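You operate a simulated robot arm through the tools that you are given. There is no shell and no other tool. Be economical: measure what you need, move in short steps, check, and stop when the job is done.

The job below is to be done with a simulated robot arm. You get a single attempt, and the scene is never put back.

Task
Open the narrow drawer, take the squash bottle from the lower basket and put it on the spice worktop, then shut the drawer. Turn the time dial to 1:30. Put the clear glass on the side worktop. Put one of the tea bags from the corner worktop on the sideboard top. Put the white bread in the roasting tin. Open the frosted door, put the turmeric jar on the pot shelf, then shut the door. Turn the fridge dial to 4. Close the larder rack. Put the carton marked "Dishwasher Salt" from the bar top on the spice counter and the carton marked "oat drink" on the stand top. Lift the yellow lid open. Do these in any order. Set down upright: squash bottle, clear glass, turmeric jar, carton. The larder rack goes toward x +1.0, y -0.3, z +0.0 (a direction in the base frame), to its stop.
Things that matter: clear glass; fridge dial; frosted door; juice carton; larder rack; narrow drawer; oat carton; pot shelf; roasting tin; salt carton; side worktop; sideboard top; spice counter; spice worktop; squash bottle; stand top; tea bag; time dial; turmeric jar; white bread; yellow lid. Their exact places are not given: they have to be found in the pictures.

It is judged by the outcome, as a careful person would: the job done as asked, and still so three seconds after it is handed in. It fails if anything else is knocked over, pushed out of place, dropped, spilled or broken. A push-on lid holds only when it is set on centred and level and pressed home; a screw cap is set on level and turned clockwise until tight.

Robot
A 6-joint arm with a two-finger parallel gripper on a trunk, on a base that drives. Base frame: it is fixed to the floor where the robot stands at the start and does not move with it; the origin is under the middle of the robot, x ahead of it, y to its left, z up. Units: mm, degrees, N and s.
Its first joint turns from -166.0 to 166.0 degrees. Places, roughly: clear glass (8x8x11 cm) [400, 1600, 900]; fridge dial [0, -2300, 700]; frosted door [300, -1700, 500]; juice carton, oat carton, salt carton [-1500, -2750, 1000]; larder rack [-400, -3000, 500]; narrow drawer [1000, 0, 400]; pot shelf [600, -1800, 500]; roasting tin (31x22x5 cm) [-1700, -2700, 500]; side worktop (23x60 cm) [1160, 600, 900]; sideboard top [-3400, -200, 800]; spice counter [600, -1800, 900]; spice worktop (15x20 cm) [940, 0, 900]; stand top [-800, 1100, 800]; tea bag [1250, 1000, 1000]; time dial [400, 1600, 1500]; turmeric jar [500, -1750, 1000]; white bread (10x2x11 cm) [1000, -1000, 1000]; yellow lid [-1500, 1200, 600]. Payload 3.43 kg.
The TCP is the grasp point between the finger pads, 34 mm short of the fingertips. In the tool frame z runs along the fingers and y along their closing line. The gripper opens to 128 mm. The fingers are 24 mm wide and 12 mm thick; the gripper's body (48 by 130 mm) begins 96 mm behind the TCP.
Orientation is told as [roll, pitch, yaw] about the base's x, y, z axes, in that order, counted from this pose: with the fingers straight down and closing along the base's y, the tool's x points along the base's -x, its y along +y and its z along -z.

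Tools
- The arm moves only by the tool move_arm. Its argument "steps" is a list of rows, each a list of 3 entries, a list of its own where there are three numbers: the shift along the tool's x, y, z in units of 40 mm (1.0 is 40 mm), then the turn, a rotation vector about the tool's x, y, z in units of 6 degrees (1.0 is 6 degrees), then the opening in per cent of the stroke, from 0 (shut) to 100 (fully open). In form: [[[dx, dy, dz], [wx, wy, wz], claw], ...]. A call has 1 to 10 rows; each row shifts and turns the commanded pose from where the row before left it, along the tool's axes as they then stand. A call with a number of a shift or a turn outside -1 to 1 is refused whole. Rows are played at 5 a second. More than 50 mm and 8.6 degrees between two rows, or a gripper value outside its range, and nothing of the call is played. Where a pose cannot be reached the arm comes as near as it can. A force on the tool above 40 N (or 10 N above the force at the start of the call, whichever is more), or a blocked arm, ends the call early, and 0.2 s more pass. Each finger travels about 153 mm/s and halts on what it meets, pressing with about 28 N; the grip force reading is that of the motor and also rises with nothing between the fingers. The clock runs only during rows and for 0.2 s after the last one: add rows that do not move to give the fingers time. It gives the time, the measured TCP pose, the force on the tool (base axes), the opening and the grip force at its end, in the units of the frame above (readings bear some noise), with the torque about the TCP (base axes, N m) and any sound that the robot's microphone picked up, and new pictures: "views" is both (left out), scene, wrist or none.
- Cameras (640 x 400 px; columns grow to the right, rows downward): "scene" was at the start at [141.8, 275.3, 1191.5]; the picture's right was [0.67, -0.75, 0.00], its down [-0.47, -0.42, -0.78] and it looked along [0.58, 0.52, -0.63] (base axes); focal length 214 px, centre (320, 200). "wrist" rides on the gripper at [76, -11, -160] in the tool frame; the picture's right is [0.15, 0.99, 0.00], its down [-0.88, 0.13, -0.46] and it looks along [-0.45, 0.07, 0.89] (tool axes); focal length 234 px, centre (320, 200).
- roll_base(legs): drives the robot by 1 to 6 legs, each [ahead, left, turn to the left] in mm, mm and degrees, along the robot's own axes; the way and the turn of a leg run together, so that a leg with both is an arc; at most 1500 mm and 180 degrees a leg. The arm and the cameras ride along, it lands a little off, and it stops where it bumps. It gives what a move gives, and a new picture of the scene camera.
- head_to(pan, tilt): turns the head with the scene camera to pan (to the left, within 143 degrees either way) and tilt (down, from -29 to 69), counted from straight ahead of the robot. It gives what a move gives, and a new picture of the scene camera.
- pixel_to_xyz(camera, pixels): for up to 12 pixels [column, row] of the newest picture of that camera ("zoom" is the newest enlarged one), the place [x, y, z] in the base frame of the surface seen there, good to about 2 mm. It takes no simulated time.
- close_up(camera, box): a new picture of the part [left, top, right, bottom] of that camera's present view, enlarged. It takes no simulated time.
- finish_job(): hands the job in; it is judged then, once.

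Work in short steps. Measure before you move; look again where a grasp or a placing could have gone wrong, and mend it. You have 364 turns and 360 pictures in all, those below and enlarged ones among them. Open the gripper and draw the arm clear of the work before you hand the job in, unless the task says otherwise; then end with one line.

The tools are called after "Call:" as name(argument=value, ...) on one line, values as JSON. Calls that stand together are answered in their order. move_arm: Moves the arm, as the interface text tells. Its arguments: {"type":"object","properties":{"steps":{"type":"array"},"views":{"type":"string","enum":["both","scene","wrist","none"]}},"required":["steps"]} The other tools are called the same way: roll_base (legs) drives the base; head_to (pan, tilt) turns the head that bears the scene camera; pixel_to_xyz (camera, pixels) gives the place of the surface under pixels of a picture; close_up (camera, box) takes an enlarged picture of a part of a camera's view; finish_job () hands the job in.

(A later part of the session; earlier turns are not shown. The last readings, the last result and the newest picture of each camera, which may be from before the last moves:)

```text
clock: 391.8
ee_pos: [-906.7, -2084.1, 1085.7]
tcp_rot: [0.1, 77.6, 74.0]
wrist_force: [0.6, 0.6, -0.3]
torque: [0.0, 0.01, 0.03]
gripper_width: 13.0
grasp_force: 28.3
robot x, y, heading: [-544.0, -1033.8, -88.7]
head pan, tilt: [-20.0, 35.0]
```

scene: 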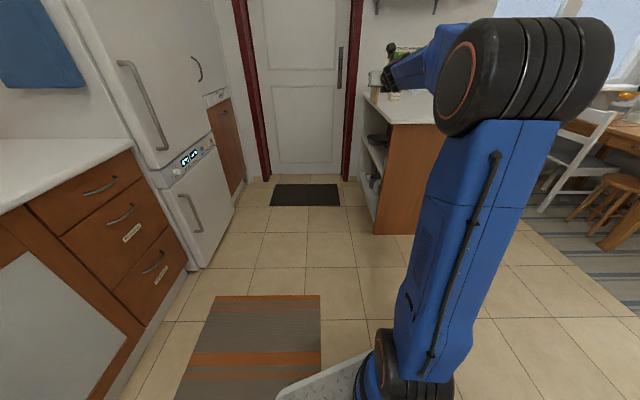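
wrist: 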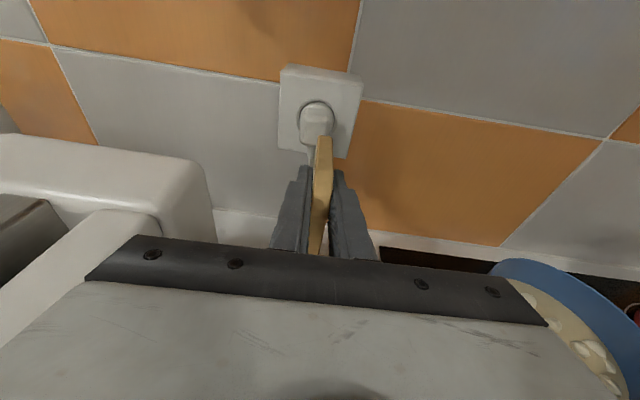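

The peninsula has open shelves facing the fridge; a tin shows on the middle shelf. I move closer to view.

Call:
roll_base(legs=[[400, 250, 0]])

Call:
head_to(pan=-30, tilt=25)

```text
clock: 394.6
ee_pos: [-654.4, -2481.3, 1085.2]
tcp_rot: [0.0, 77.7, 73.5]
wrist_force: [0.8, -0.4, -0.8]
torque: [-0.01, 0.01, 0.01]
gripper_width: 13.1
grasp_force: 28.0
robot x, y, heading: [-290.4, -1436.8, -89.0]
head pan, tilt: [-20.0, 35.0]
```

scene: 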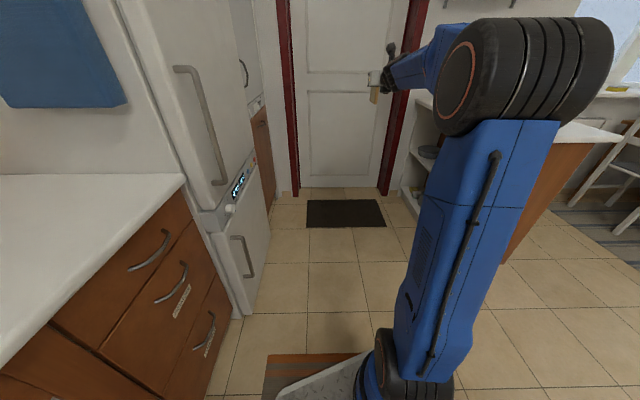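

```text
clock: 395.3
ee_pos: [-654.8, -2481.9, 1085.0]
tcp_rot: [0.0, 77.6, 73.6]
wrist_force: [1.0, 0.8, -0.1]
torque: [0.01, -0.01, -0.01]
gripper_width: 13.2
grasp_force: 28.0
robot x, y, heading: [-289.7, -1440.7, -89.0]
head pan, tilt: [-30.0, 25.0]
```

scene: 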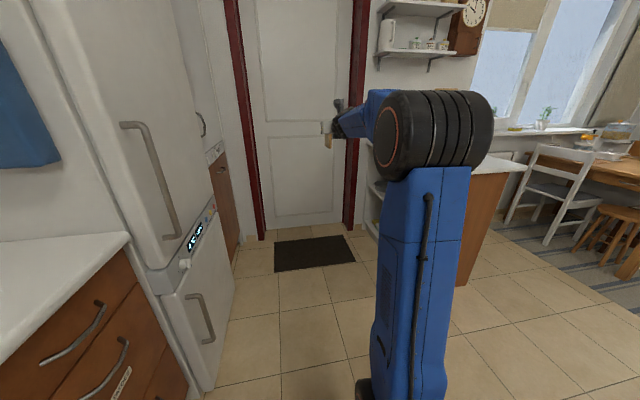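

The arm blocks the view; I turn the robot right so that the shelves appear left of the arm.

Call:
roll_base(legs=[[0, 0, -45]])

Call:
head_to(pan=15, tilt=30)

Call:
close_up(camera="scene", box=[200, 60, 480, 280])

```text
clock: 397.8
ee_pos: [-1286.2, -1914.6, 1085.8]
tcp_rot: [0.0, 77.6, 28.5]
wrist_force: [1.0, 0.7, 0.0]
torque: [-0.01, 0.01, 0.03]
gripper_width: 13.0
grasp_force: 27.7
robot x, y, heading: [-288.7, -1435.5, -133.8]
head pan, tilt: [-30.0, 25.0]
```

scene: 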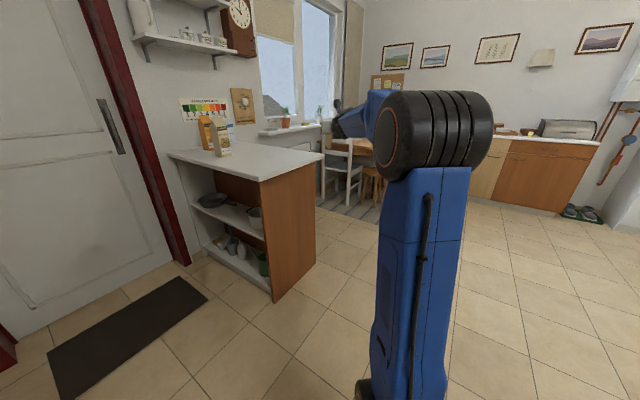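

```text
clock: 398.9
ee_pos: [-1286.7, -1916.0, 1085.6]
tcp_rot: [0.1, 77.6, 28.4]
wrist_force: [-0.9, -0.2, 0.5]
torque: [0.01, 0.0, 0.0]
gripper_width: 13.1
grasp_force: 27.7
robot x, y, heading: [-289.1, -1439.9, -134.2]
head pan, tilt: [15.0, 30.0]
```

scene: 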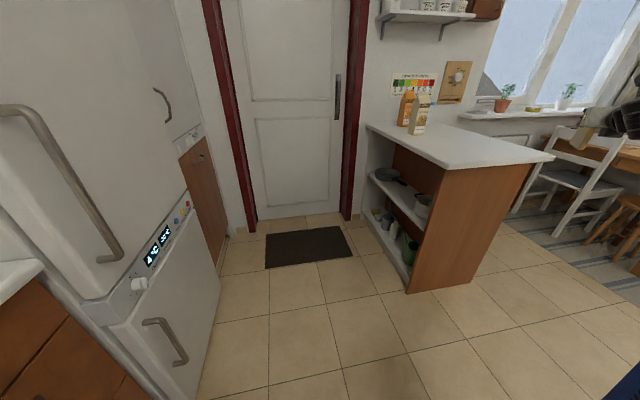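

```text
1.82 times, centred on (340, 170) of scene
```

zoom: 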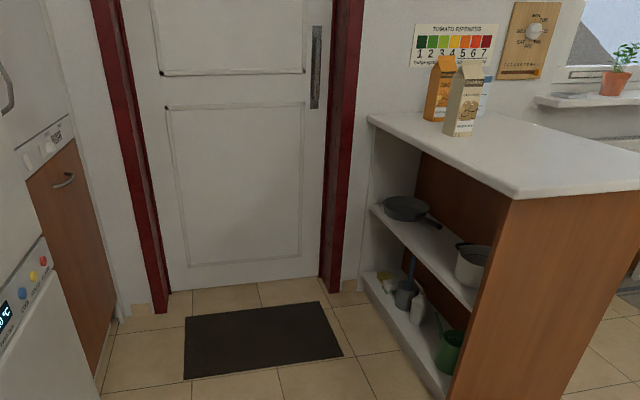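

No tin here, so it must be on the window side of the peninsula. I drive west to look.

Call:
roll_base(legs=[[0, 0, 44], [0, -1400, 0], [0, -150, 0]])

Call:
head_to(pan=20, tilt=30)

```text
clock: 408.9
ee_pos: [-2216.0, -2483.9, 1085.6]
tcp_rot: [0.0, 77.6, 72.9]
wrist_force: [0.3, -0.2, -0.1]
torque: [0.02, -0.03, 0.0]
gripper_width: 13.1
grasp_force: 28.4
robot x, y, heading: [-1842.2, -1446.3, -89.5]
head pan, tilt: [15.0, 30.0]
```

scene: 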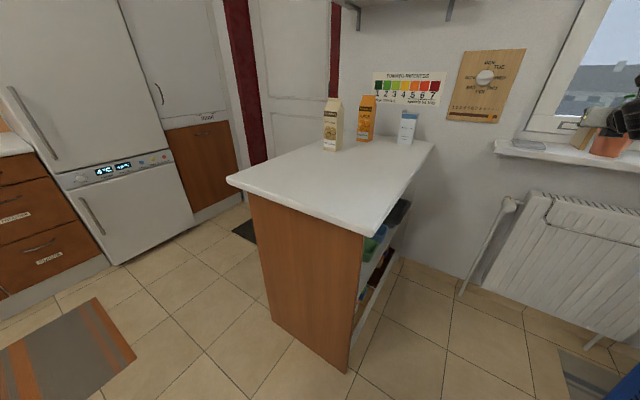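

```text
clock: 409.6
ee_pos: [-2216.2, -2484.5, 1084.3]
tcp_rot: [0.0, 77.6, 72.9]
wrist_force: [-0.3, 0.5, -0.1]
torque: [0.04, -0.03, 0.0]
gripper_width: 13.3
grasp_force: 28.4
robot x, y, heading: [-1839.6, -1443.2, -89.9]
head pan, tilt: [20.0, 30.0]
```

scene: 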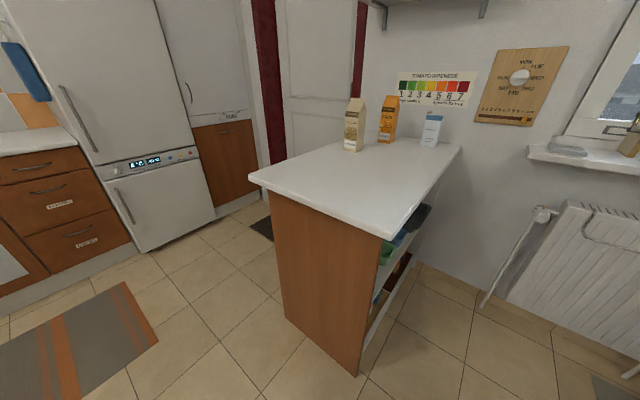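

I back up and shift right to look into the window-side shelves.

Call:
roll_base(legs=[[-250, -450, 0]])

Call:
close_up(camera="scene", box=[180, 80, 420, 280])

```text
clock: 412.6
ee_pos: [-2666.9, -2237.3, 1085.5]
tcp_rot: [0.0, 77.6, 73.3]
wrist_force: [0.0, 0.1, -0.9]
torque: [-0.02, -0.02, 0.01]
gripper_width: 12.9
grasp_force: 27.7
robot x, y, heading: [-2296.5, -1197.1, -89.3]
head pan, tilt: [20.0, 30.0]
```

scene: 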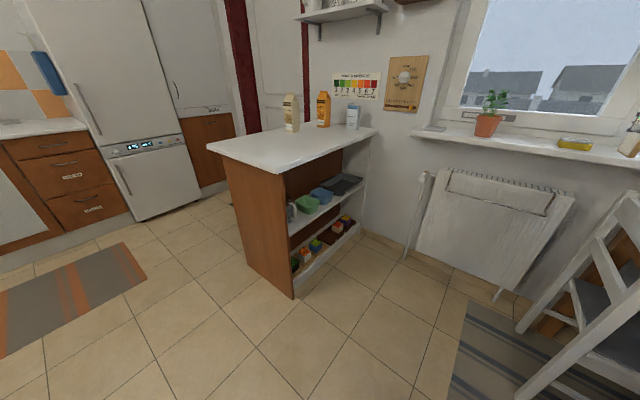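

```text
2.00 times, centred on (300, 180) of scene
```

zoom: 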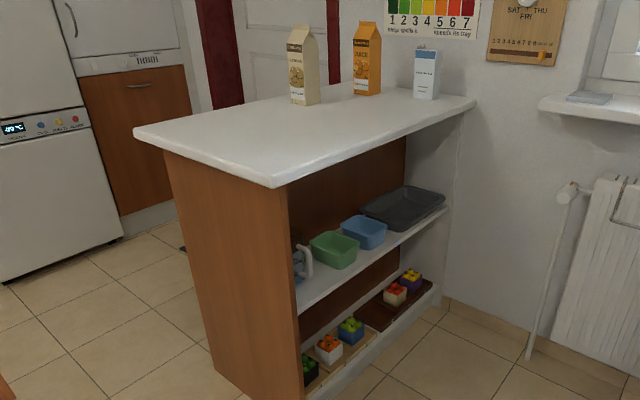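

The dark roasting tin lies on the middle shelf at (402,205) in the zoom. I measure it and the opening.

Call:
pixel_to_xyz(camera="zoom", pixels=[[365, 212], [408, 188], [443, 195], [410, 225], [402, 207], [420, 215], [380, 195], [270, 183], [470, 105], [300, 310], [440, 210], [460, 200]])

Call:
close_up(camera="scene", box=[290, 150, 390, 240])

```text
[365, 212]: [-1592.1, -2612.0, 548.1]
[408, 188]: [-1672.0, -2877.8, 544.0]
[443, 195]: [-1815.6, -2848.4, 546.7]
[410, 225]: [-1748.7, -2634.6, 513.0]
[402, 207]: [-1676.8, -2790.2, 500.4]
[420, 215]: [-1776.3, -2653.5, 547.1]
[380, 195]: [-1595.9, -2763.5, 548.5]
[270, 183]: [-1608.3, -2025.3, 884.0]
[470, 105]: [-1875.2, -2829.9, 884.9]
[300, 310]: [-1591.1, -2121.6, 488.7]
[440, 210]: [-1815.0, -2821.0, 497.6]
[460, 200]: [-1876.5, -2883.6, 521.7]
```

```text
4.44 times, centred on (340, 195) of scene
```

zoom: 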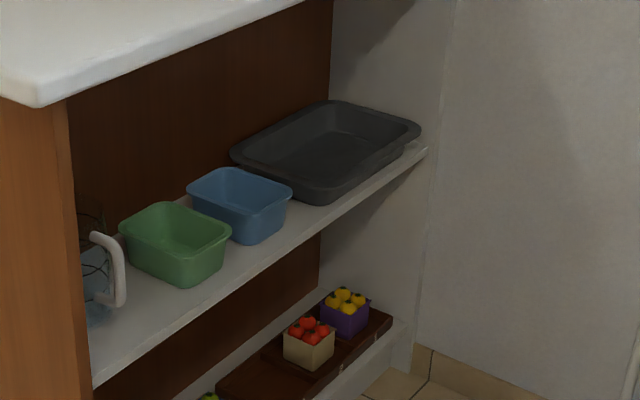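

Call:
pixel_to_xyz(camera="scene", pixels=[[520, 325], [570, 290], [600, 350], [620, 220], [450, 375], [480, 115], [500, 295], [405, 255], [265, 210], [310, 200], [305, 208]])

Call:
head_to(pan=-40, tilt=40)

```text
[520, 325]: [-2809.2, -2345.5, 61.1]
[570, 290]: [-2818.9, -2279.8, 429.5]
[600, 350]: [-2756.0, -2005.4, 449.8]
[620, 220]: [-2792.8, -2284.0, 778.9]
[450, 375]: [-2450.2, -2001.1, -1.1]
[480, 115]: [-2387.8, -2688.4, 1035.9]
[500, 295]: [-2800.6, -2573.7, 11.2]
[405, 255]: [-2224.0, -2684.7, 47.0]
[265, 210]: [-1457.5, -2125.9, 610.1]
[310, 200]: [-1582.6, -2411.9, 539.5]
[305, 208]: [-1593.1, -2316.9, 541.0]
```

```text
clock: 413.9
ee_pos: [-2666.3, -2237.9, 1085.1]
tcp_rot: [0.0, 77.5, 73.3]
wrist_force: [-0.1, 0.1, -0.1]
torque: [0.02, 0.01, 0.0]
gripper_width: 13.5
grasp_force: 28.2
robot x, y, heading: [-2295.2, -1192.5, -89.5]
head pan, tilt: [-40.0, 40.0]
```

scene: 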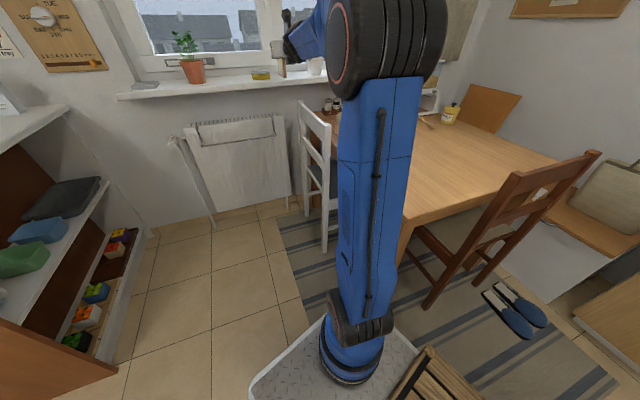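

Call:
pixel_to_xyz(camera="scene", pixels=[[430, 300], [505, 255], [590, 155], [400, 240], [480, 285], [325, 250], [440, 385], [500, 300]])

```text
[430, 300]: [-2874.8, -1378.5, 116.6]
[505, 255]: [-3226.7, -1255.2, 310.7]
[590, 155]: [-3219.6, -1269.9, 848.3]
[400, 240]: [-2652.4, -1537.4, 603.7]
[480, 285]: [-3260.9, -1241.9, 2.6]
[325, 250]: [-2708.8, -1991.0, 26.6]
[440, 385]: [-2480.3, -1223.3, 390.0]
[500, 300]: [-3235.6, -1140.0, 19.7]
```

The tin's middle is about (-1700,-2740), rim z 548. I'll approach obliquely (tool direction ≈-45°) from the north-west between chair and peninsula. First yaw the tool and turn the base.

Call:
move_arm(steps=[[[0, 0, 0], [0.977, 0, -0.213], 3], [[0, 0, 0], [0.977, 0, -0.213], 3], [[0, 0, 0], [0.977, 0, -0.213], 3], [[0, 0, 0], [0.977, 0, -0.213], 3], [[0, 0, 0], [0, 0, 0], 3]], views="none")

Call:
roll_base(legs=[[0, 0, 34]])

Call:
move_arm(steps=[[[-0.977, 0, 0.213], [0, 0, 0], 3], [[-0.977, 0, 0.213], [0, 0, 0], 3], [[-0.977, 0, 0.213], [0, 0, 0], 3], [[-0.977, 0, 0.213], [0, 0, 0], 3], [[-0.977, 0, 0.213], [0, 0, 0], 3], [[-0.977, 0, 0.213], [0, 0, 0], 3], [[-0.977, 0, 0.213], [0, 0, 0], 3], [[-0.977, 0, 0.213], [0, 0, 0], 3], [[-0.977, 0, 0.213], [0, 0, 0], 3], [[-0.9, 0, 0.2], [0, 0, 0], 3]], views="both")

```text
clock: 415.1
ee_pos: [-2666.6, -2237.7, 1086.2]
tcp_rot: [-0.1, 77.6, 97.2]
wrist_force: [-0.4, 0.0, 0.3]
torque: [0.03, -0.04, -0.01]
gripper_width: 13.1
grasp_force: 28.8
robot x, y, heading: [-2297.6, -1197.3, -89.3]
head pan, tilt: [-40.0, 40.0]
```

```text
clock: 417.1
ee_pos: [-2012.9, -2264.1, 1086.0]
tcp_rot: [-0.1, 77.6, 131.5]
wrist_force: [0.4, -0.7, -0.3]
torque: [0.02, 0.01, 0.02]
gripper_width: 13.1
grasp_force: 28.4
robot x, y, heading: [-2296.9, -1195.1, -54.8]
head pan, tilt: [-40.0, 40.0]
```

scene: 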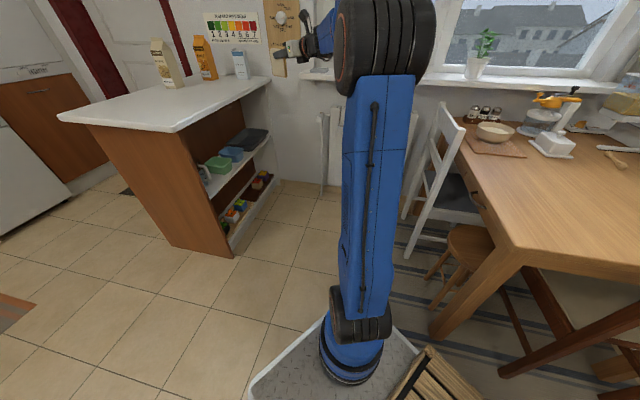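

```text
clock: 419.3
ee_pos: [-2012.9, -2264.5, 687.7]
tcp_rot: [-0.2, 77.6, 131.6]
wrist_force: [-0.5, 0.0, 0.2]
torque: [0.04, 0.02, -0.02]
gripper_width: 13.1
grasp_force: 28.3
robot x, y, heading: [-2297.2, -1193.8, -55.0]
head pan, tilt: [-40.0, 40.0]
```

scene: 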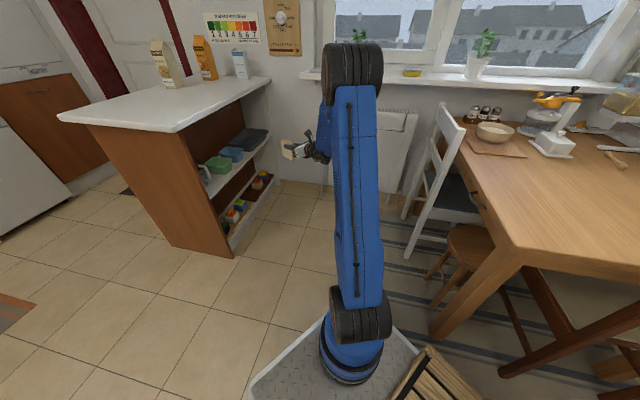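
wrist: 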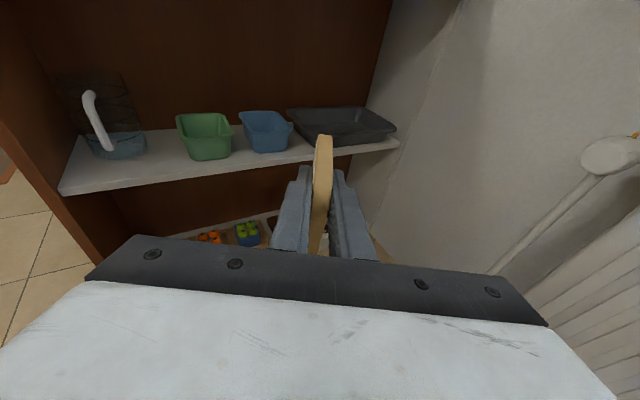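

Line-up good: tin 540 mm ahead and slightly right. Advance the base 400 mm, then check.

Call:
roll_base(legs=[[400, -20, 0]])

Call:
move_arm(steps=[[[0, 0, 0], [0, 0, 0], 3]], views="wrist")

```text
clock: 421.8
ee_pos: [-1804.8, -2608.7, 687.7]
tcp_rot: [-0.3, 77.6, 131.1]
wrist_force: [1.0, 0.6, 0.9]
torque: [0.03, 0.0, -0.01]
gripper_width: 13.1
grasp_force: 28.0
robot x, y, heading: [-2083.0, -1537.0, -55.2]
head pan, tilt: [-40.0, 40.0]
```

scene: 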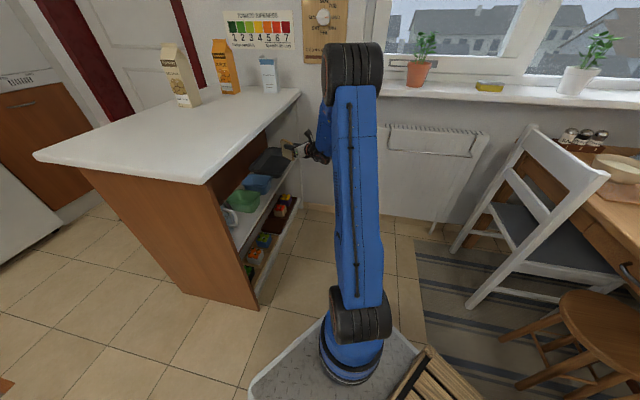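

```text
clock: 422.2
ee_pos: [-1804.1, -2608.1, 687.3]
tcp_rot: [-0.3, 77.6, 131.1]
wrist_force: [-0.4, 0.2, -0.1]
torque: [-0.01, -0.01, -0.04]
gripper_width: 13.0
grasp_force: 28.1
robot x, y, heading: [-2080.4, -1539.4, -55.1]
head pan, tilt: [-40.0, 40.0]
```

wrist: 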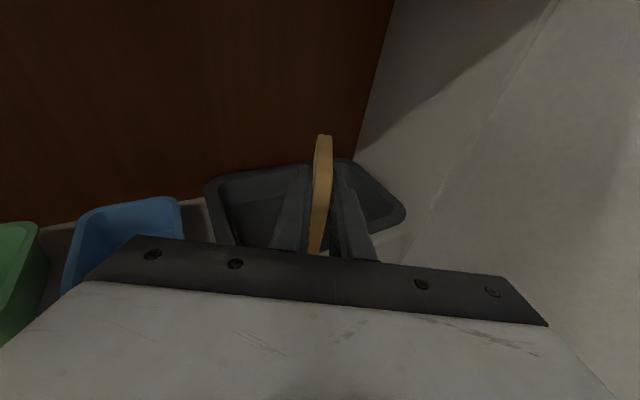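

Advance the last 145 mm.

Call:
roll_base(legs=[[143, 4, 0]])

Call:
move_arm(steps=[[[-0.5, 0, 0.11], [0, 0, 0], 3], [[-0.5, 0, 0.11], [0, 0, 0], 3], [[0, 0, 0], [0, 0, 0], 3]], views="wrist")

```text
clock: 423.6
ee_pos: [-1719.8, -2725.6, 688.3]
tcp_rot: [-0.2, 77.6, 131.0]
wrist_force: [0.6, 0.0, -0.3]
torque: [0.0, 0.01, 0.01]
gripper_width: 13.1
grasp_force: 28.0
robot x, y, heading: [-2000.0, -1653.5, -55.5]
head pan, tilt: [-40.0, 40.0]
```

scene: 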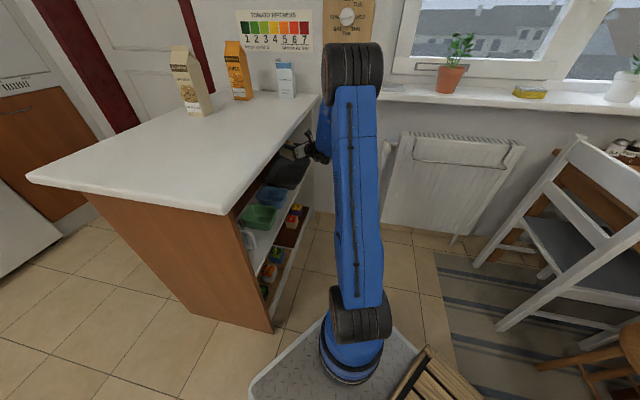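

```text
clock: 424.4
ee_pos: [-1720.2, -2726.0, 648.0]
tcp_rot: [-0.2, 77.6, 130.9]
wrist_force: [1.5, 0.5, -1.1]
torque: [-0.01, -0.04, -0.02]
gripper_width: 13.1
grasp_force: 27.7
robot x, y, heading: [-1991.7, -1657.3, -55.3]
head pan, tilt: [-40.0, 40.0]
```

wrist: 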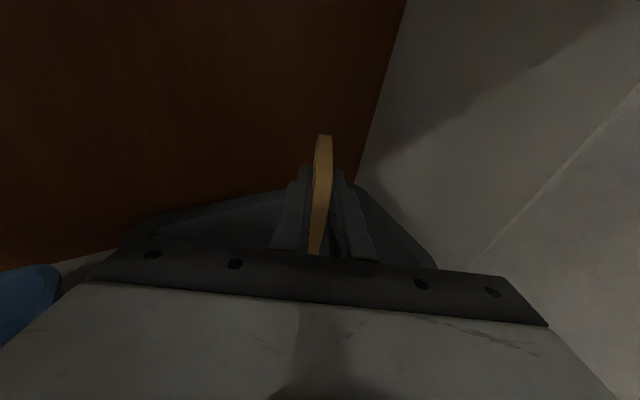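

The bread is over the tin. Lower it ~60 mm to the tin's floor.

Call:
move_arm(steps=[[[-0.48, 0, 0.105], [0, 0, 0], 3], [[-0.48, 0, 0.105], [0, 0, 0], 3], [[-0.42, 0, 0.09], [0, 0, 0], 3], [[-0.1, 0, 0.02], [0, 0, 0], 3], [[0, 0, 0], [0, 0, 0], 3]], views="wrist")

```text
clock: 425.6
ee_pos: [-1719.5, -2726.9, 588.4]
tcp_rot: [-0.2, 77.6, 131.1]
wrist_force: [0.0, -0.6, 0.3]
torque: [0.0, -0.02, 0.03]
gripper_width: 13.0
grasp_force: 27.8
robot x, y, heading: [-1996.5, -1654.4, -55.2]
head pan, tilt: [-40.0, 40.0]
```

wrist: 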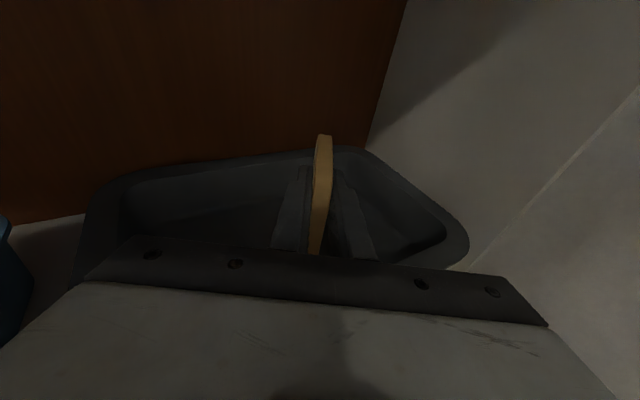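

Call:
move_arm(steps=[[[-0.08, 0, 0.02], [0, 0, 0], 3], [[0, 0, 0], [0, 0, 0], 12], [[0, 0, 0], [0, 0, 0], 20], [[0, 0, 0], [0, 0, 0], 35], [[0, 0, 0], [0, 0, 0], 35], [[0, 0, 0], [0, 0, 0], 35]], views="wrist")

```text
clock: 427.0
ee_pos: [-1719.2, -2726.4, 584.4]
tcp_rot: [-0.1, 77.6, 131.0]
wrist_force: [0.4, -0.2, -0.1]
torque: [0.03, 0.01, 0.01]
gripper_width: 44.7
grasp_force: 0.1
robot x, y, heading: [-1994.7, -1655.4, -55.5]
head pan, tilt: [-40.0, 40.0]
```

wrist: 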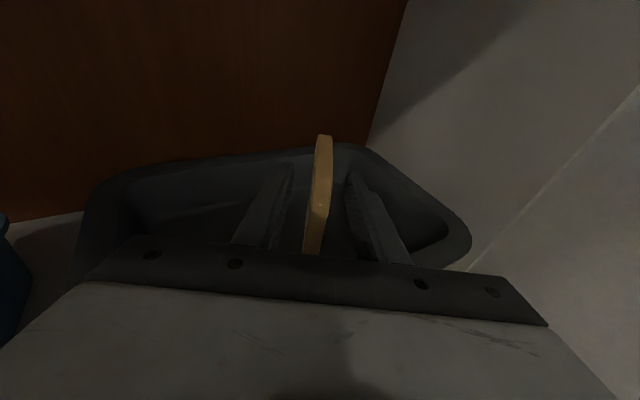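

The bread stands freely in the tin. Withdraw straight back.

Call:
roll_base(legs=[[-300, -33, 0]])

Call:
move_arm(steps=[[[0.9, 0, -0.2], [0, 0, 0], 35], [[0.9, 0, -0.2], [0, 0, 0], 35]], views="wrist")

```text
clock: 429.1
ee_pos: [-1918.5, -2498.5, 584.5]
tcp_rot: [-0.2, 77.6, 131.0]
wrist_force: [0.0, -0.2, -0.1]
torque: [-0.02, 0.04, 0.03]
gripper_width: 44.7
grasp_force: 0.0
robot x, y, heading: [-2192.3, -1429.8, -55.3]
head pan, tilt: [-40.0, 40.0]
```

scene: 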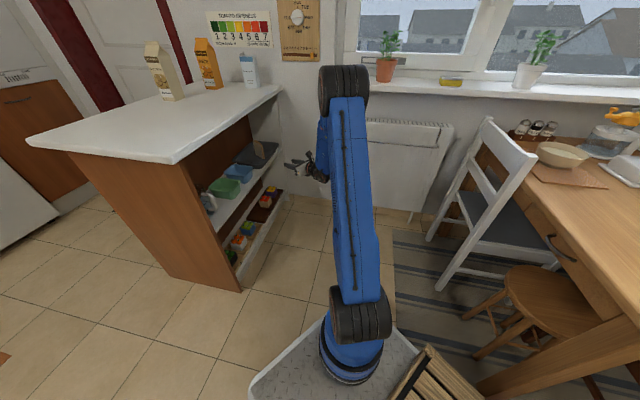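

```text
clock: 429.6
ee_pos: [-1919.2, -2498.0, 658.5]
tcp_rot: [-0.3, 77.6, 131.0]
wrist_force: [-0.2, -0.4, 0.4]
torque: [-0.02, 0.01, 0.0]
gripper_width: 44.9
grasp_force: 0.1
robot x, y, heading: [-2197.0, -1428.5, -55.4]
head pan, tilt: [-40.0, 40.0]
```

wrist: 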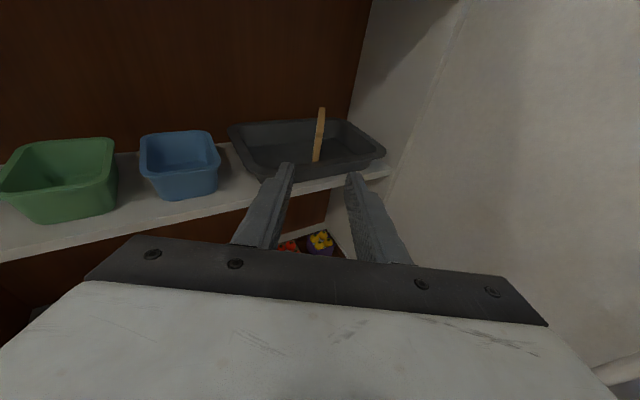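

Bread done. Now the cartons; zoom in and measure.

Call:
close_up(camera="scene", box=[130, 25, 280, 115])

Call:
pixel_to_xyz(camera="zoom", pixels=[[125, 200], [100, 200], [165, 200], [165, 320], [330, 180], [290, 180], [360, 180], [510, 180], [485, 180], [545, 180], [510, 270], [505, 125]])

```text
4.27 times, centred on (205, 70) of scene
```

zoom: 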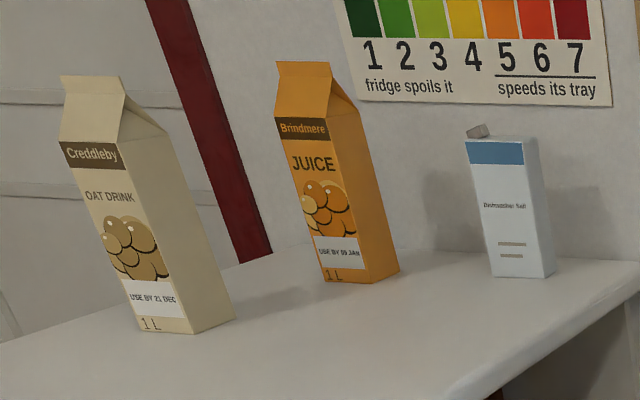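

```text
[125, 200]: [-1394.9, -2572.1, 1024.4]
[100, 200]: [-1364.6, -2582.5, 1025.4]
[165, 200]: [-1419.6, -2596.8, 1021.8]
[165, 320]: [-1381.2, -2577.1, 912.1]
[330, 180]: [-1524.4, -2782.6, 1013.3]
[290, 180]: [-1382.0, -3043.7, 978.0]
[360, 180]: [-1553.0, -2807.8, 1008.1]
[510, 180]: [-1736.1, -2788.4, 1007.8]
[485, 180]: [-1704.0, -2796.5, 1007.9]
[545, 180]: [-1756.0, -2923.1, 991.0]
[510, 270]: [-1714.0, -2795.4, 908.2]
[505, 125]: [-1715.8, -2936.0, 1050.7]
```

Call:
pixel_to_xyz(camera="zoom", pixels=[[494, 265], [540, 272], [553, 265], [470, 160], [520, 160], [535, 155], [140, 320], [188, 328], [228, 315], [65, 130], [120, 130], [165, 140]])

```text
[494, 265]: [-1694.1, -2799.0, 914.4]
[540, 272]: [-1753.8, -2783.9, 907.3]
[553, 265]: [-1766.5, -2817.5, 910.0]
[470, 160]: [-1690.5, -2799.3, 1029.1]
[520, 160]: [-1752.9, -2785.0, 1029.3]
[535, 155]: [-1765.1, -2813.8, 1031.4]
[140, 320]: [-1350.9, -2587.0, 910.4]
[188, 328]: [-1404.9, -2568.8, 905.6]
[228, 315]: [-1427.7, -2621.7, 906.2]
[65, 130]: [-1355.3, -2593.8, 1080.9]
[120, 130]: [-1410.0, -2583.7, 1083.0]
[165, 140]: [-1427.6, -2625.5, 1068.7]
```

Salt box centre ≈(-1729,-2810), 64×38 mm, top 1033; oat carton centre ≈(-1388,-2605), ~62 mm square, top ~1095. I'll take both from above: raise the tool and pitch it down.

Call:
move_arm(steps=[[[0.977, 0, -0.213], [0, 0, 0], 60], [[0.977, 0, -0.213], [0, 0, 0], 60], [[0.977, 0, -0.213], [0, 0, 0], 60], [[0.977, 0, -0.213], [0, 0, 0], 60], [[0.977, 0, -0.213], [0, 0, 0], 60], [[0.977, 0, -0.213], [0, 0, 0], 60], [[0.977, 0, -0.213], [0, 0, 0], 60], [[0.977, 0, -0.213], [0, 0, 0], 60], [[0.977, 0, -0.213], [0, 0, 0], 60], [[0.977, 0, -0.213], [0, 0, 0], 60]], views="none")

Call:
move_arm(steps=[[[0.5, 0, -0.8], [0, -1, 0], 60], [[0.5, 0, -0.8], [0, -1, 0], 60], [[0.6, 0, -0.7], [0, -1, 0], 60], [[0, 0, 0], [0, -1, 0], 60], [[0, 0, 0], [0, -1, 0], 60], [[0, 0, 0], [0, -1, 0], 60], [[0, 0, 0], [0, -1, 0], 60], [[0, 0, 0], [0, -1, 0], 60], [[0, 0, 0], [0, -1, 0], 60], [[0, 0, 0], [0, -1, 0], 60]], views="none")

Call:
move_arm(steps=[[[0, 0, 0], [0, -1, 0], 60], [[0, 0, 0], [0, -1, 0], 60], [[0, 0, 0], [0, -0.93, 0], 60], [[0, 0, 0], [0, 0, -1], 60], [[0, 0, 0], [0, 0, -1], 60], [[0, 0, 0], [0, 0, -1], 60], [[0, 0, 0], [0, 0, -1], 60], [[0, 0, 0], [0, 0, -0.7], 60], [[0, 0, 0], [0, 0, 0], 60]], views="both")

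```text
clock: 431.9
ee_pos: [-1920.7, -2498.4, 1057.0]
tcp_rot: [-0.5, 77.5, 130.7]
wrist_force: [0.5, -0.3, -0.4]
torque: [-0.04, -0.05, 0.01]
gripper_width: 76.6
grasp_force: 0.0
robot x, y, heading: [-2193.5, -1430.8, -55.5]
head pan, tilt: [-40.0, 40.0]
```

```text
clock: 434.1
ee_pos: [-1962.8, -2447.2, 1147.8]
tcp_rot: [0.1, 17.6, 131.3]
wrist_force: [0.6, 0.8, 0.1]
torque: [-0.1, 0.01, -0.03]
gripper_width: 76.8
grasp_force: 0.1
robot x, y, heading: [-2196.5, -1425.2, -55.7]
head pan, tilt: [-40.0, 40.0]
```

```text
clock: 436.1
ee_pos: [-1968.8, -2405.8, 1084.8]
tcp_rot: [0.1, 0.1, 159.5]
wrist_force: [-0.3, 0.0, 0.2]
torque: [0.01, 0.01, 0.04]
gripper_width: 76.9
grasp_force: 0.1
out of reach, approached as far as the arm can: row 1, 2, 3
robot x, y, heading: [-2195.1, -1429.8, -55.5]
head pan, tilt: [-40.0, 40.0]
```

scene: 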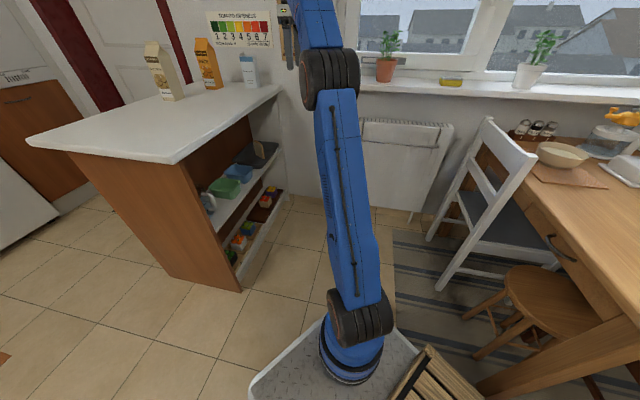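
wrist: 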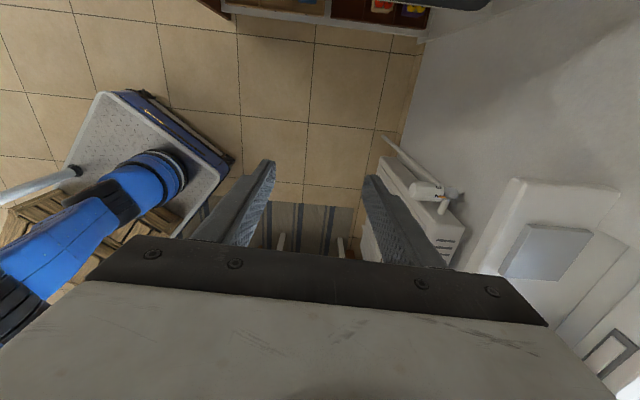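

Tool is down with closing axis 69.5°, matching the box depth. I move the base so the gripper comes just west of the salt box.

Call:
roll_base(legs=[[431, -114, 0]])

Call:
move_arm(steps=[[[0, 0, -0.6], [0, 0, 0], 60], [[0, 0, 0], [0, 0, 0], 60]], views="wrist")

```text
clock: 438.8
ee_pos: [-1817.1, -2825.6, 1085.3]
tcp_rot: [0.2, 0.0, 159.4]
wrist_force: [-0.2, 0.1, -0.4]
torque: [0.0, 0.0, -0.01]
gripper_width: 76.8
grasp_force: 0.1
robot x, y, heading: [-2047.0, -1848.5, -55.5]
head pan, tilt: [-40.0, 40.0]
```

scene: 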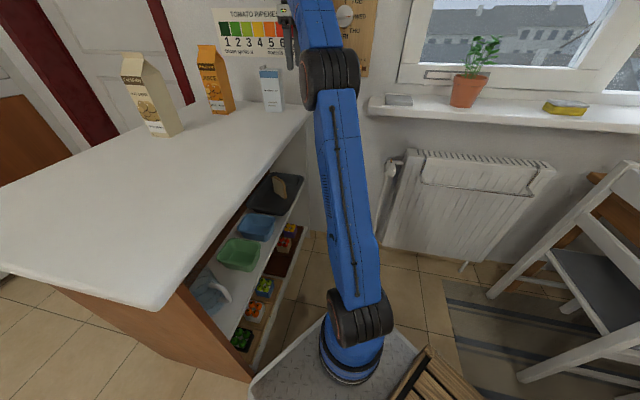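

```text
clock: 439.4
ee_pos: [-1819.2, -2815.2, 1090.6]
tcp_rot: [0.3, 0.2, 159.5]
wrist_force: [-0.1, 0.5, -0.3]
torque: [-0.01, 0.03, -0.03]
gripper_width: 76.8
grasp_force: 0.1
out of reach, approached as far as the arm can: row 1
robot x, y, heading: [-2038.3, -1847.6, -55.5]
head pan, tilt: [-40.0, 40.0]
```

wrist: 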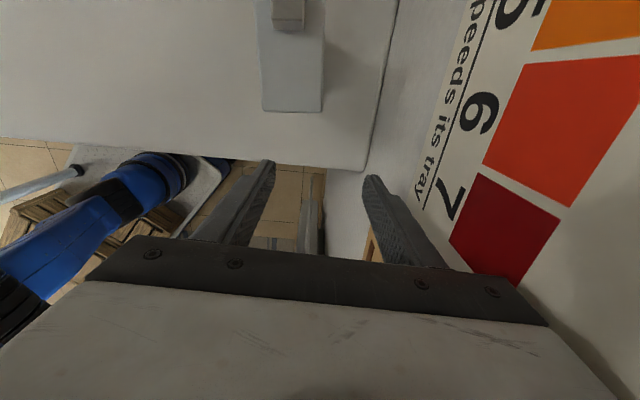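

Call:
close_up(camera="wrist", box=[220, 0, 420, 180])

Call:
pixel_to_xyz(camera="wrist", pixels=[[262, 20], [264, 108], [320, 108], [322, 40], [290, 15], [290, 70], [420, 150], [480, 100], [390, 60]])

```text
2.22 times, centred on (320, 90) of wrist
```

zoom: 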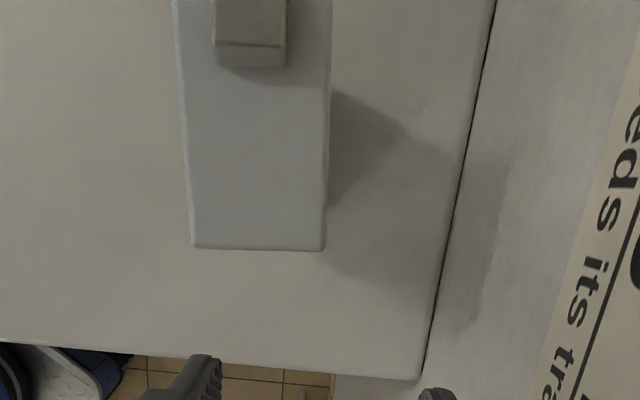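

```text
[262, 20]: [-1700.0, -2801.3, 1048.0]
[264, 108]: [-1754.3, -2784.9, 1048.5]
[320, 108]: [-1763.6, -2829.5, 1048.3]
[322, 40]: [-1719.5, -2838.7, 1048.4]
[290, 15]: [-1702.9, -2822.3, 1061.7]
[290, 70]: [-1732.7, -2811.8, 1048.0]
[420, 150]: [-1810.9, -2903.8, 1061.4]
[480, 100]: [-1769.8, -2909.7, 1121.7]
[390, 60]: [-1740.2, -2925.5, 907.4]
```

Box top z 1048, cap on its east part. I fix the yaw by 4°, bring the base 40 mm nearer, then move over the box.

Call:
roll_base(legs=[[40, 10, 0]])

Call:
move_arm(steps=[[[0, 0, 0], [0, 0, -0.7], 60], [[0, 0, 0], [0, 0, 0], 60]], views="none")

```text
clock: 440.3
ee_pos: [-1795.5, -2833.2, 1092.1]
tcp_rot: [0.2, 0.1, 159.5]
wrist_force: [-0.4, 2.2, -0.9]
torque: [-0.16, 0.05, 0.03]
gripper_width: 77.0
grasp_force: 0.1
robot x, y, heading: [-2016.7, -1868.3, -55.3]
head pan, tilt: [-40.0, 40.0]
stopped in leg 1: the force on the tool passed its limit (the readings are from after the stop); the commanded pose is now the measured one
```

scene: 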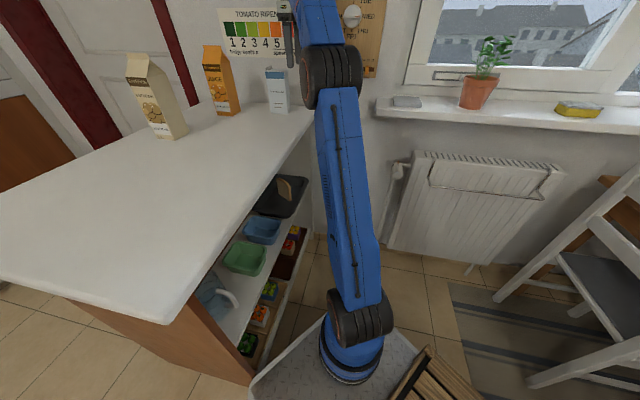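

```text
clock: 440.9
ee_pos: [-1794.8, -2833.8, 1092.4]
tcp_rot: [0.3, 0.2, 163.7]
wrist_force: [0.8, 0.0, -0.3]
torque: [-0.01, 0.0, 0.01]
gripper_width: 76.7
grasp_force: 0.1
robot x, y, heading: [-2017.2, -1869.7, -55.4]
head pan, tilt: [-40.0, 40.0]
```

The hand brushed the wall. I move away from the wall first (−y), then over the box.

Call:
move_arm(steps=[[[0, -0.5, 0], [0, 0, 0], 60], [[0, -0.45, 0], [0, 0, 0], 60], [[0.65, 0, 0], [0, 0, 0], 60], [[0.63, 0, 0], [0, 0, 0], 60], [[0, 0, 0], [0, 0, 0], 60]], views="both")

Call:
close_up(camera="scene", box=[230, 0, 350, 120])

```text
clock: 442.1
ee_pos: [-1734.6, -2814.6, 1091.9]
tcp_rot: [0.3, 0.2, 163.7]
wrist_force: [-0.1, 0.6, -0.2]
torque: [0.0, 0.02, -0.01]
gripper_width: 76.9
grasp_force: 0.1
robot x, y, heading: [-2019.8, -1871.4, -55.1]
head pan, tilt: [-40.0, 40.0]
```

scene: 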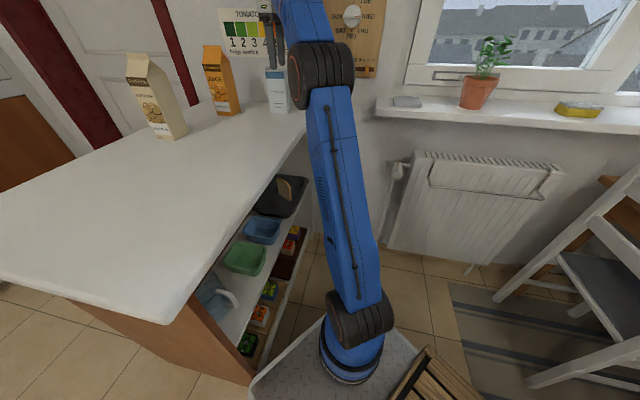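
wrist: 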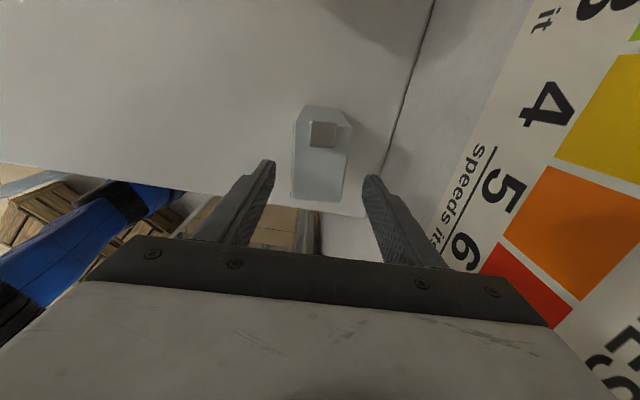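

```text
3.33 times, centred on (290, 60) of scene
```

zoom: 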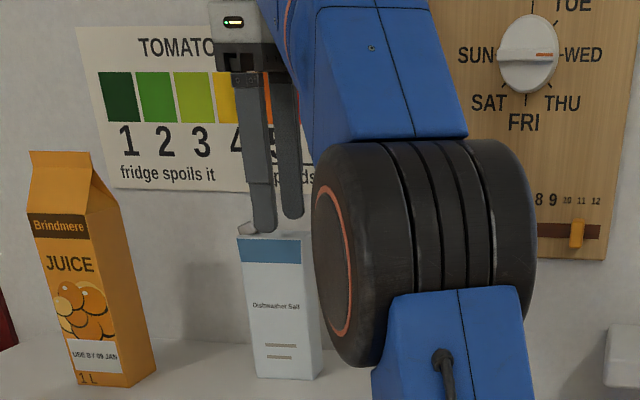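

Box centred between the fingers. Descend 68 mm and close.

Call:
move_arm(steps=[[[0, 0, 0.6], [0, 0, 0], 60], [[0, 0, 0.6], [0, 0, 0], 60], [[0, 0, 0.5], [0, 0, 0], 60], [[0, 0, 0], [0, 0, 0], 60], [[0, 0, 0], [0, 0, 0], 25], [[0, 0, 0], [0, 0, 0], 25], [[0, 0, 0], [0, 0, 0], 25]], views="wrist")

```text
clock: 443.7
ee_pos: [-1733.8, -2812.2, 1023.3]
tcp_rot: [0.2, 0.2, 163.6]
wrist_force: [0.2, 1.4, 2.1]
torque: [0.45, -0.4, 0.11]
gripper_width: 49.8
grasp_force: 28.4
robot x, y, heading: [-2016.8, -1865.8, -55.2]
head pan, tilt: [-40.0, 40.0]
```

wrist: 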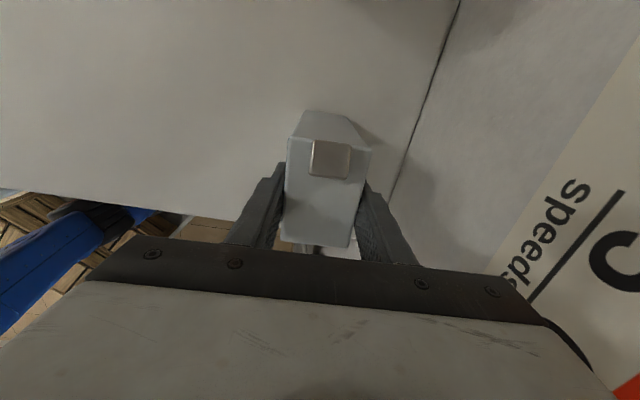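

Gripped (50 mm). Lift 55 mm and check.

Call:
move_arm(steps=[[[0, 0, 0], [0, 0, 0], 20], [[0, 0, -0.5], [0, 0, 0], 20], [[0, 0, -0.5], [0, 0, 0], 20], [[0, 0, -0.4], [0, 0, 0], 20], [[0, 0, 0], [0, 0, 0], 20]], views="wrist")

```text
clock: 444.9
ee_pos: [-1734.7, -2812.3, 1079.3]
tcp_rot: [0.0, 0.1, 163.7]
wrist_force: [0.4, 0.1, -7.1]
torque: [0.0, 0.03, -0.01]
gripper_width: 49.8
grasp_force: 28.2
robot x, y, heading: [-2021.6, -1866.6, -55.3]
head pan, tilt: [-40.0, 40.0]
```

wrist: 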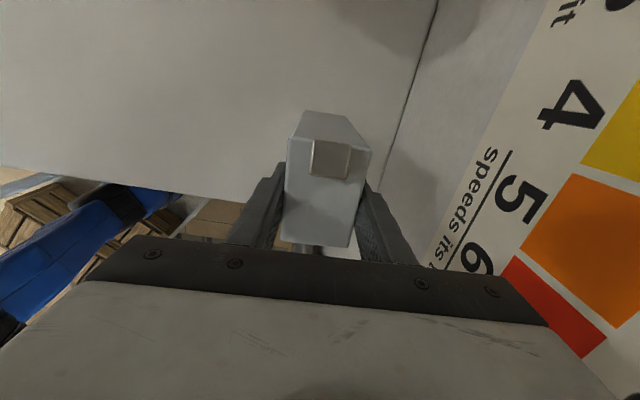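

Held. I back out, turn, and drive to the spice counter.

Call:
roll_base(legs=[[-459, 104, 0], [0, 0, 43.3], [850, 230, 0], [850, 230, 0]])

Call:
head_to(pan=-5, tilt=30)

```text
clock: 449.9
ee_pos: [-1356.2, -1920.4, 1077.6]
tcp_rot: [0.2, 0.0, -156.3]
wrist_force: [0.2, 0.4, -7.1]
torque: [-0.01, 0.07, -0.06]
gripper_width: 49.9
grasp_force: 27.7
robot x, y, heading: [-2185.1, -1381.1, -15.3]
head pan, tilt: [-40.0, 40.0]
stopped in leg 3: the robot was blocked; the commanded pose is now the measured one
```

scene: 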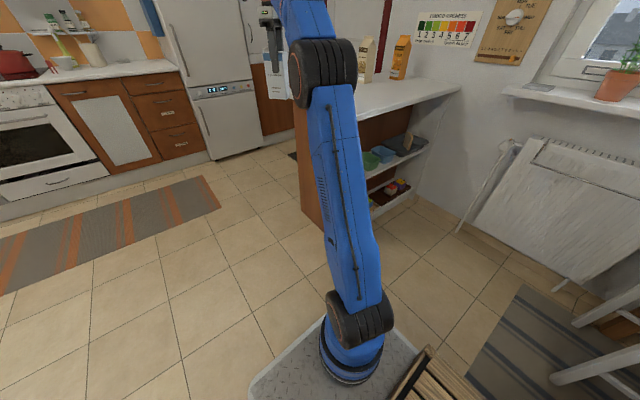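

```text
clock: 450.9
ee_pos: [-1358.1, -1920.7, 1079.6]
tcp_rot: [0.1, 0.2, -156.2]
wrist_force: [0.2, 0.6, -6.6]
torque: [-0.01, 0.04, 0.0]
gripper_width: 50.0
grasp_force: 28.4
robot x, y, heading: [-2184.4, -1381.1, -15.1]
head pan, tilt: [-5.0, 30.0]
```

scene: 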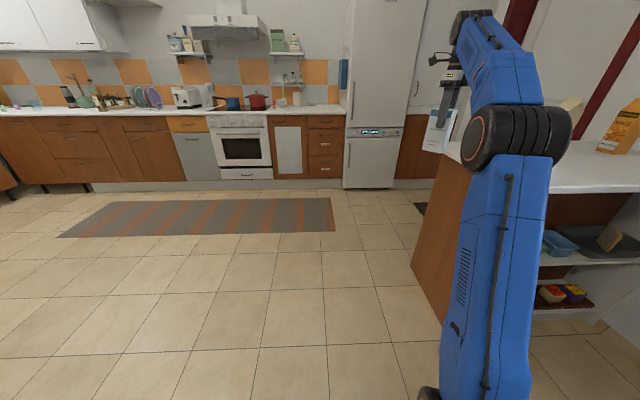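

Something blocks the robot. I look behind-right and behind-left.

Call:
head_to(pan=-120, tilt=50)

Call:
head_to(pan=140, tilt=50)

```text
clock: 452.9
ee_pos: [-1357.2, -1921.8, 1078.9]
tcp_rot: [0.2, 0.2, -156.2]
wrist_force: [-0.2, -0.2, -7.5]
torque: [0.03, 0.06, -0.04]
gripper_width: 49.9
grasp_force: 27.6
robot x, y, heading: [-2183.7, -1381.8, -15.4]
head pan, tilt: [-120.0, 50.0]
```

scene: 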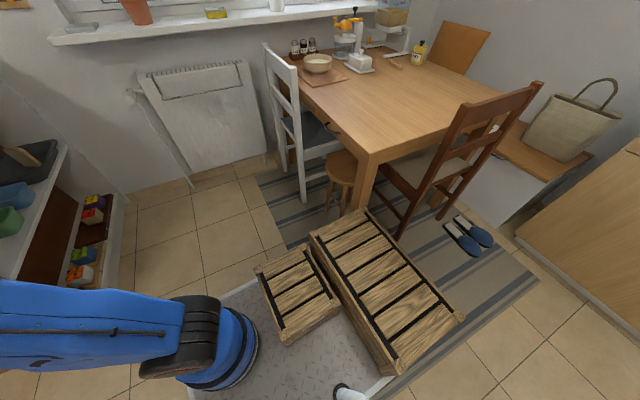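

```text
clock: 456.5
ee_pos: [-1357.4, -1921.2, 1077.8]
tcp_rot: [0.1, 0.1, -156.1]
wrist_force: [0.5, 0.7, -7.4]
torque: [-0.02, 0.04, 0.0]
gripper_width: 50.0
grasp_force: 27.7
robot x, y, heading: [-2182.0, -1380.6, -15.3]
head pan, tilt: [140.0, 50.0]
```

scene: 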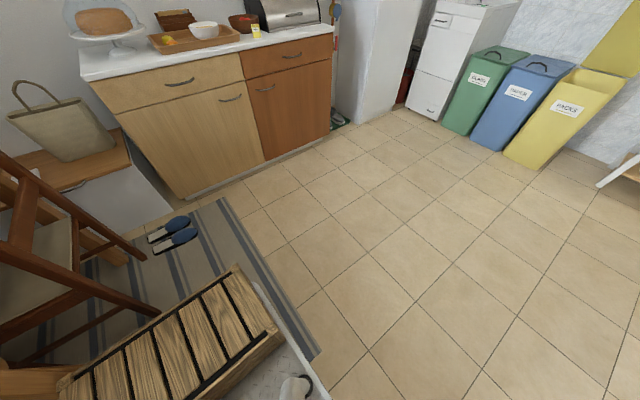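

The rear crate is touching the table corner. I move away to the left (north-east) gently.

Call:
roll_base(legs=[[60, 100, 0]])

```text
clock: 457.7
ee_pos: [-1273.6, -1841.0, 1079.3]
tcp_rot: [0.1, 0.2, -156.2]
wrist_force: [0.3, 0.3, -6.6]
torque: [-0.02, 0.07, 0.03]
gripper_width: 49.8
grasp_force: 27.9
robot x, y, heading: [-2099.4, -1299.4, -15.3]
head pan, tilt: [140.0, 50.0]
```

scene: 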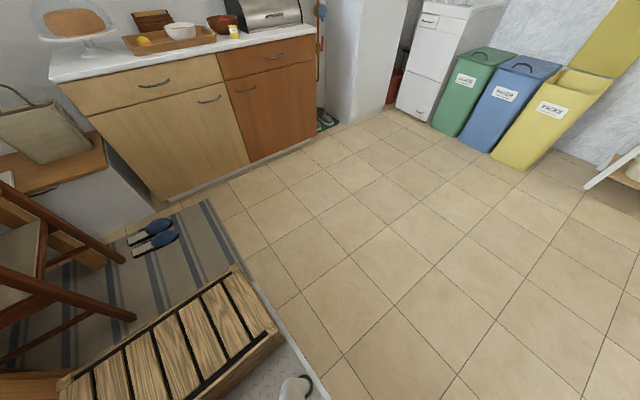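

Call:
head_to(pan=-120, tilt=40)

Call:
close_up(camera="scene", box=[220, 40, 540, 260])

Call:
pixel_to_xyz(camera="zoom", pixels=[[305, 218], [300, 300], [240, 215], [130, 110], [530, 115], [480, 155]])

```text
clock: 461.4
ee_pos: [-1273.5, -1841.7, 1079.1]
tcp_rot: [0.1, 0.1, -156.1]
wrist_force: [-0.1, -0.6, -7.2]
torque: [-0.01, 0.05, -0.01]
gripper_width: 49.8
grasp_force: 27.5
robot x, y, heading: [-2100.3, -1299.9, -15.0]
head pan, tilt: [-120.0, 40.0]
```

scene: 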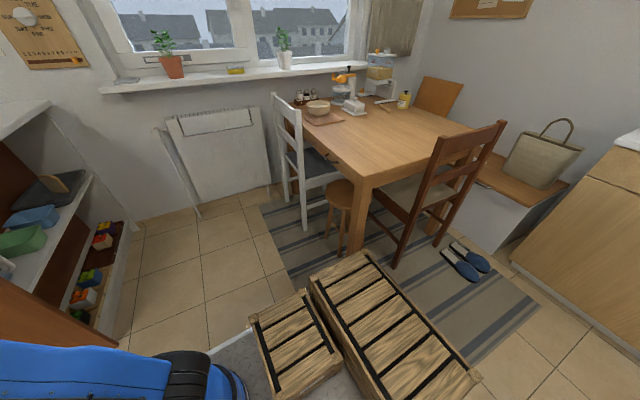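

```text
1.82 times, centred on (380, 150) of scene
```

zoom: 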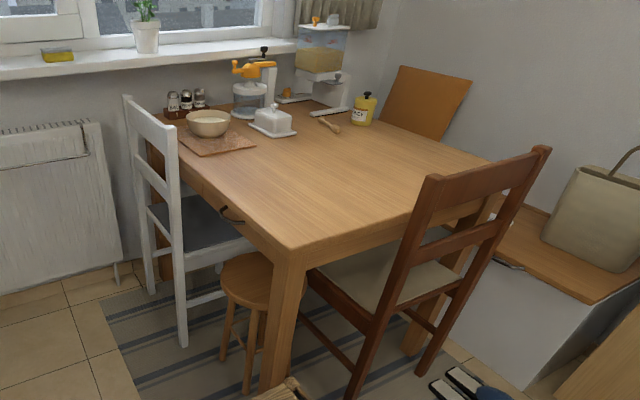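

```text
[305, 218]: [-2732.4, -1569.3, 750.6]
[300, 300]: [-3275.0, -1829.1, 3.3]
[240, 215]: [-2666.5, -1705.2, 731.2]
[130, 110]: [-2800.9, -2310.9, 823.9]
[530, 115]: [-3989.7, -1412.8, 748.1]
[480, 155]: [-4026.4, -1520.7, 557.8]
```

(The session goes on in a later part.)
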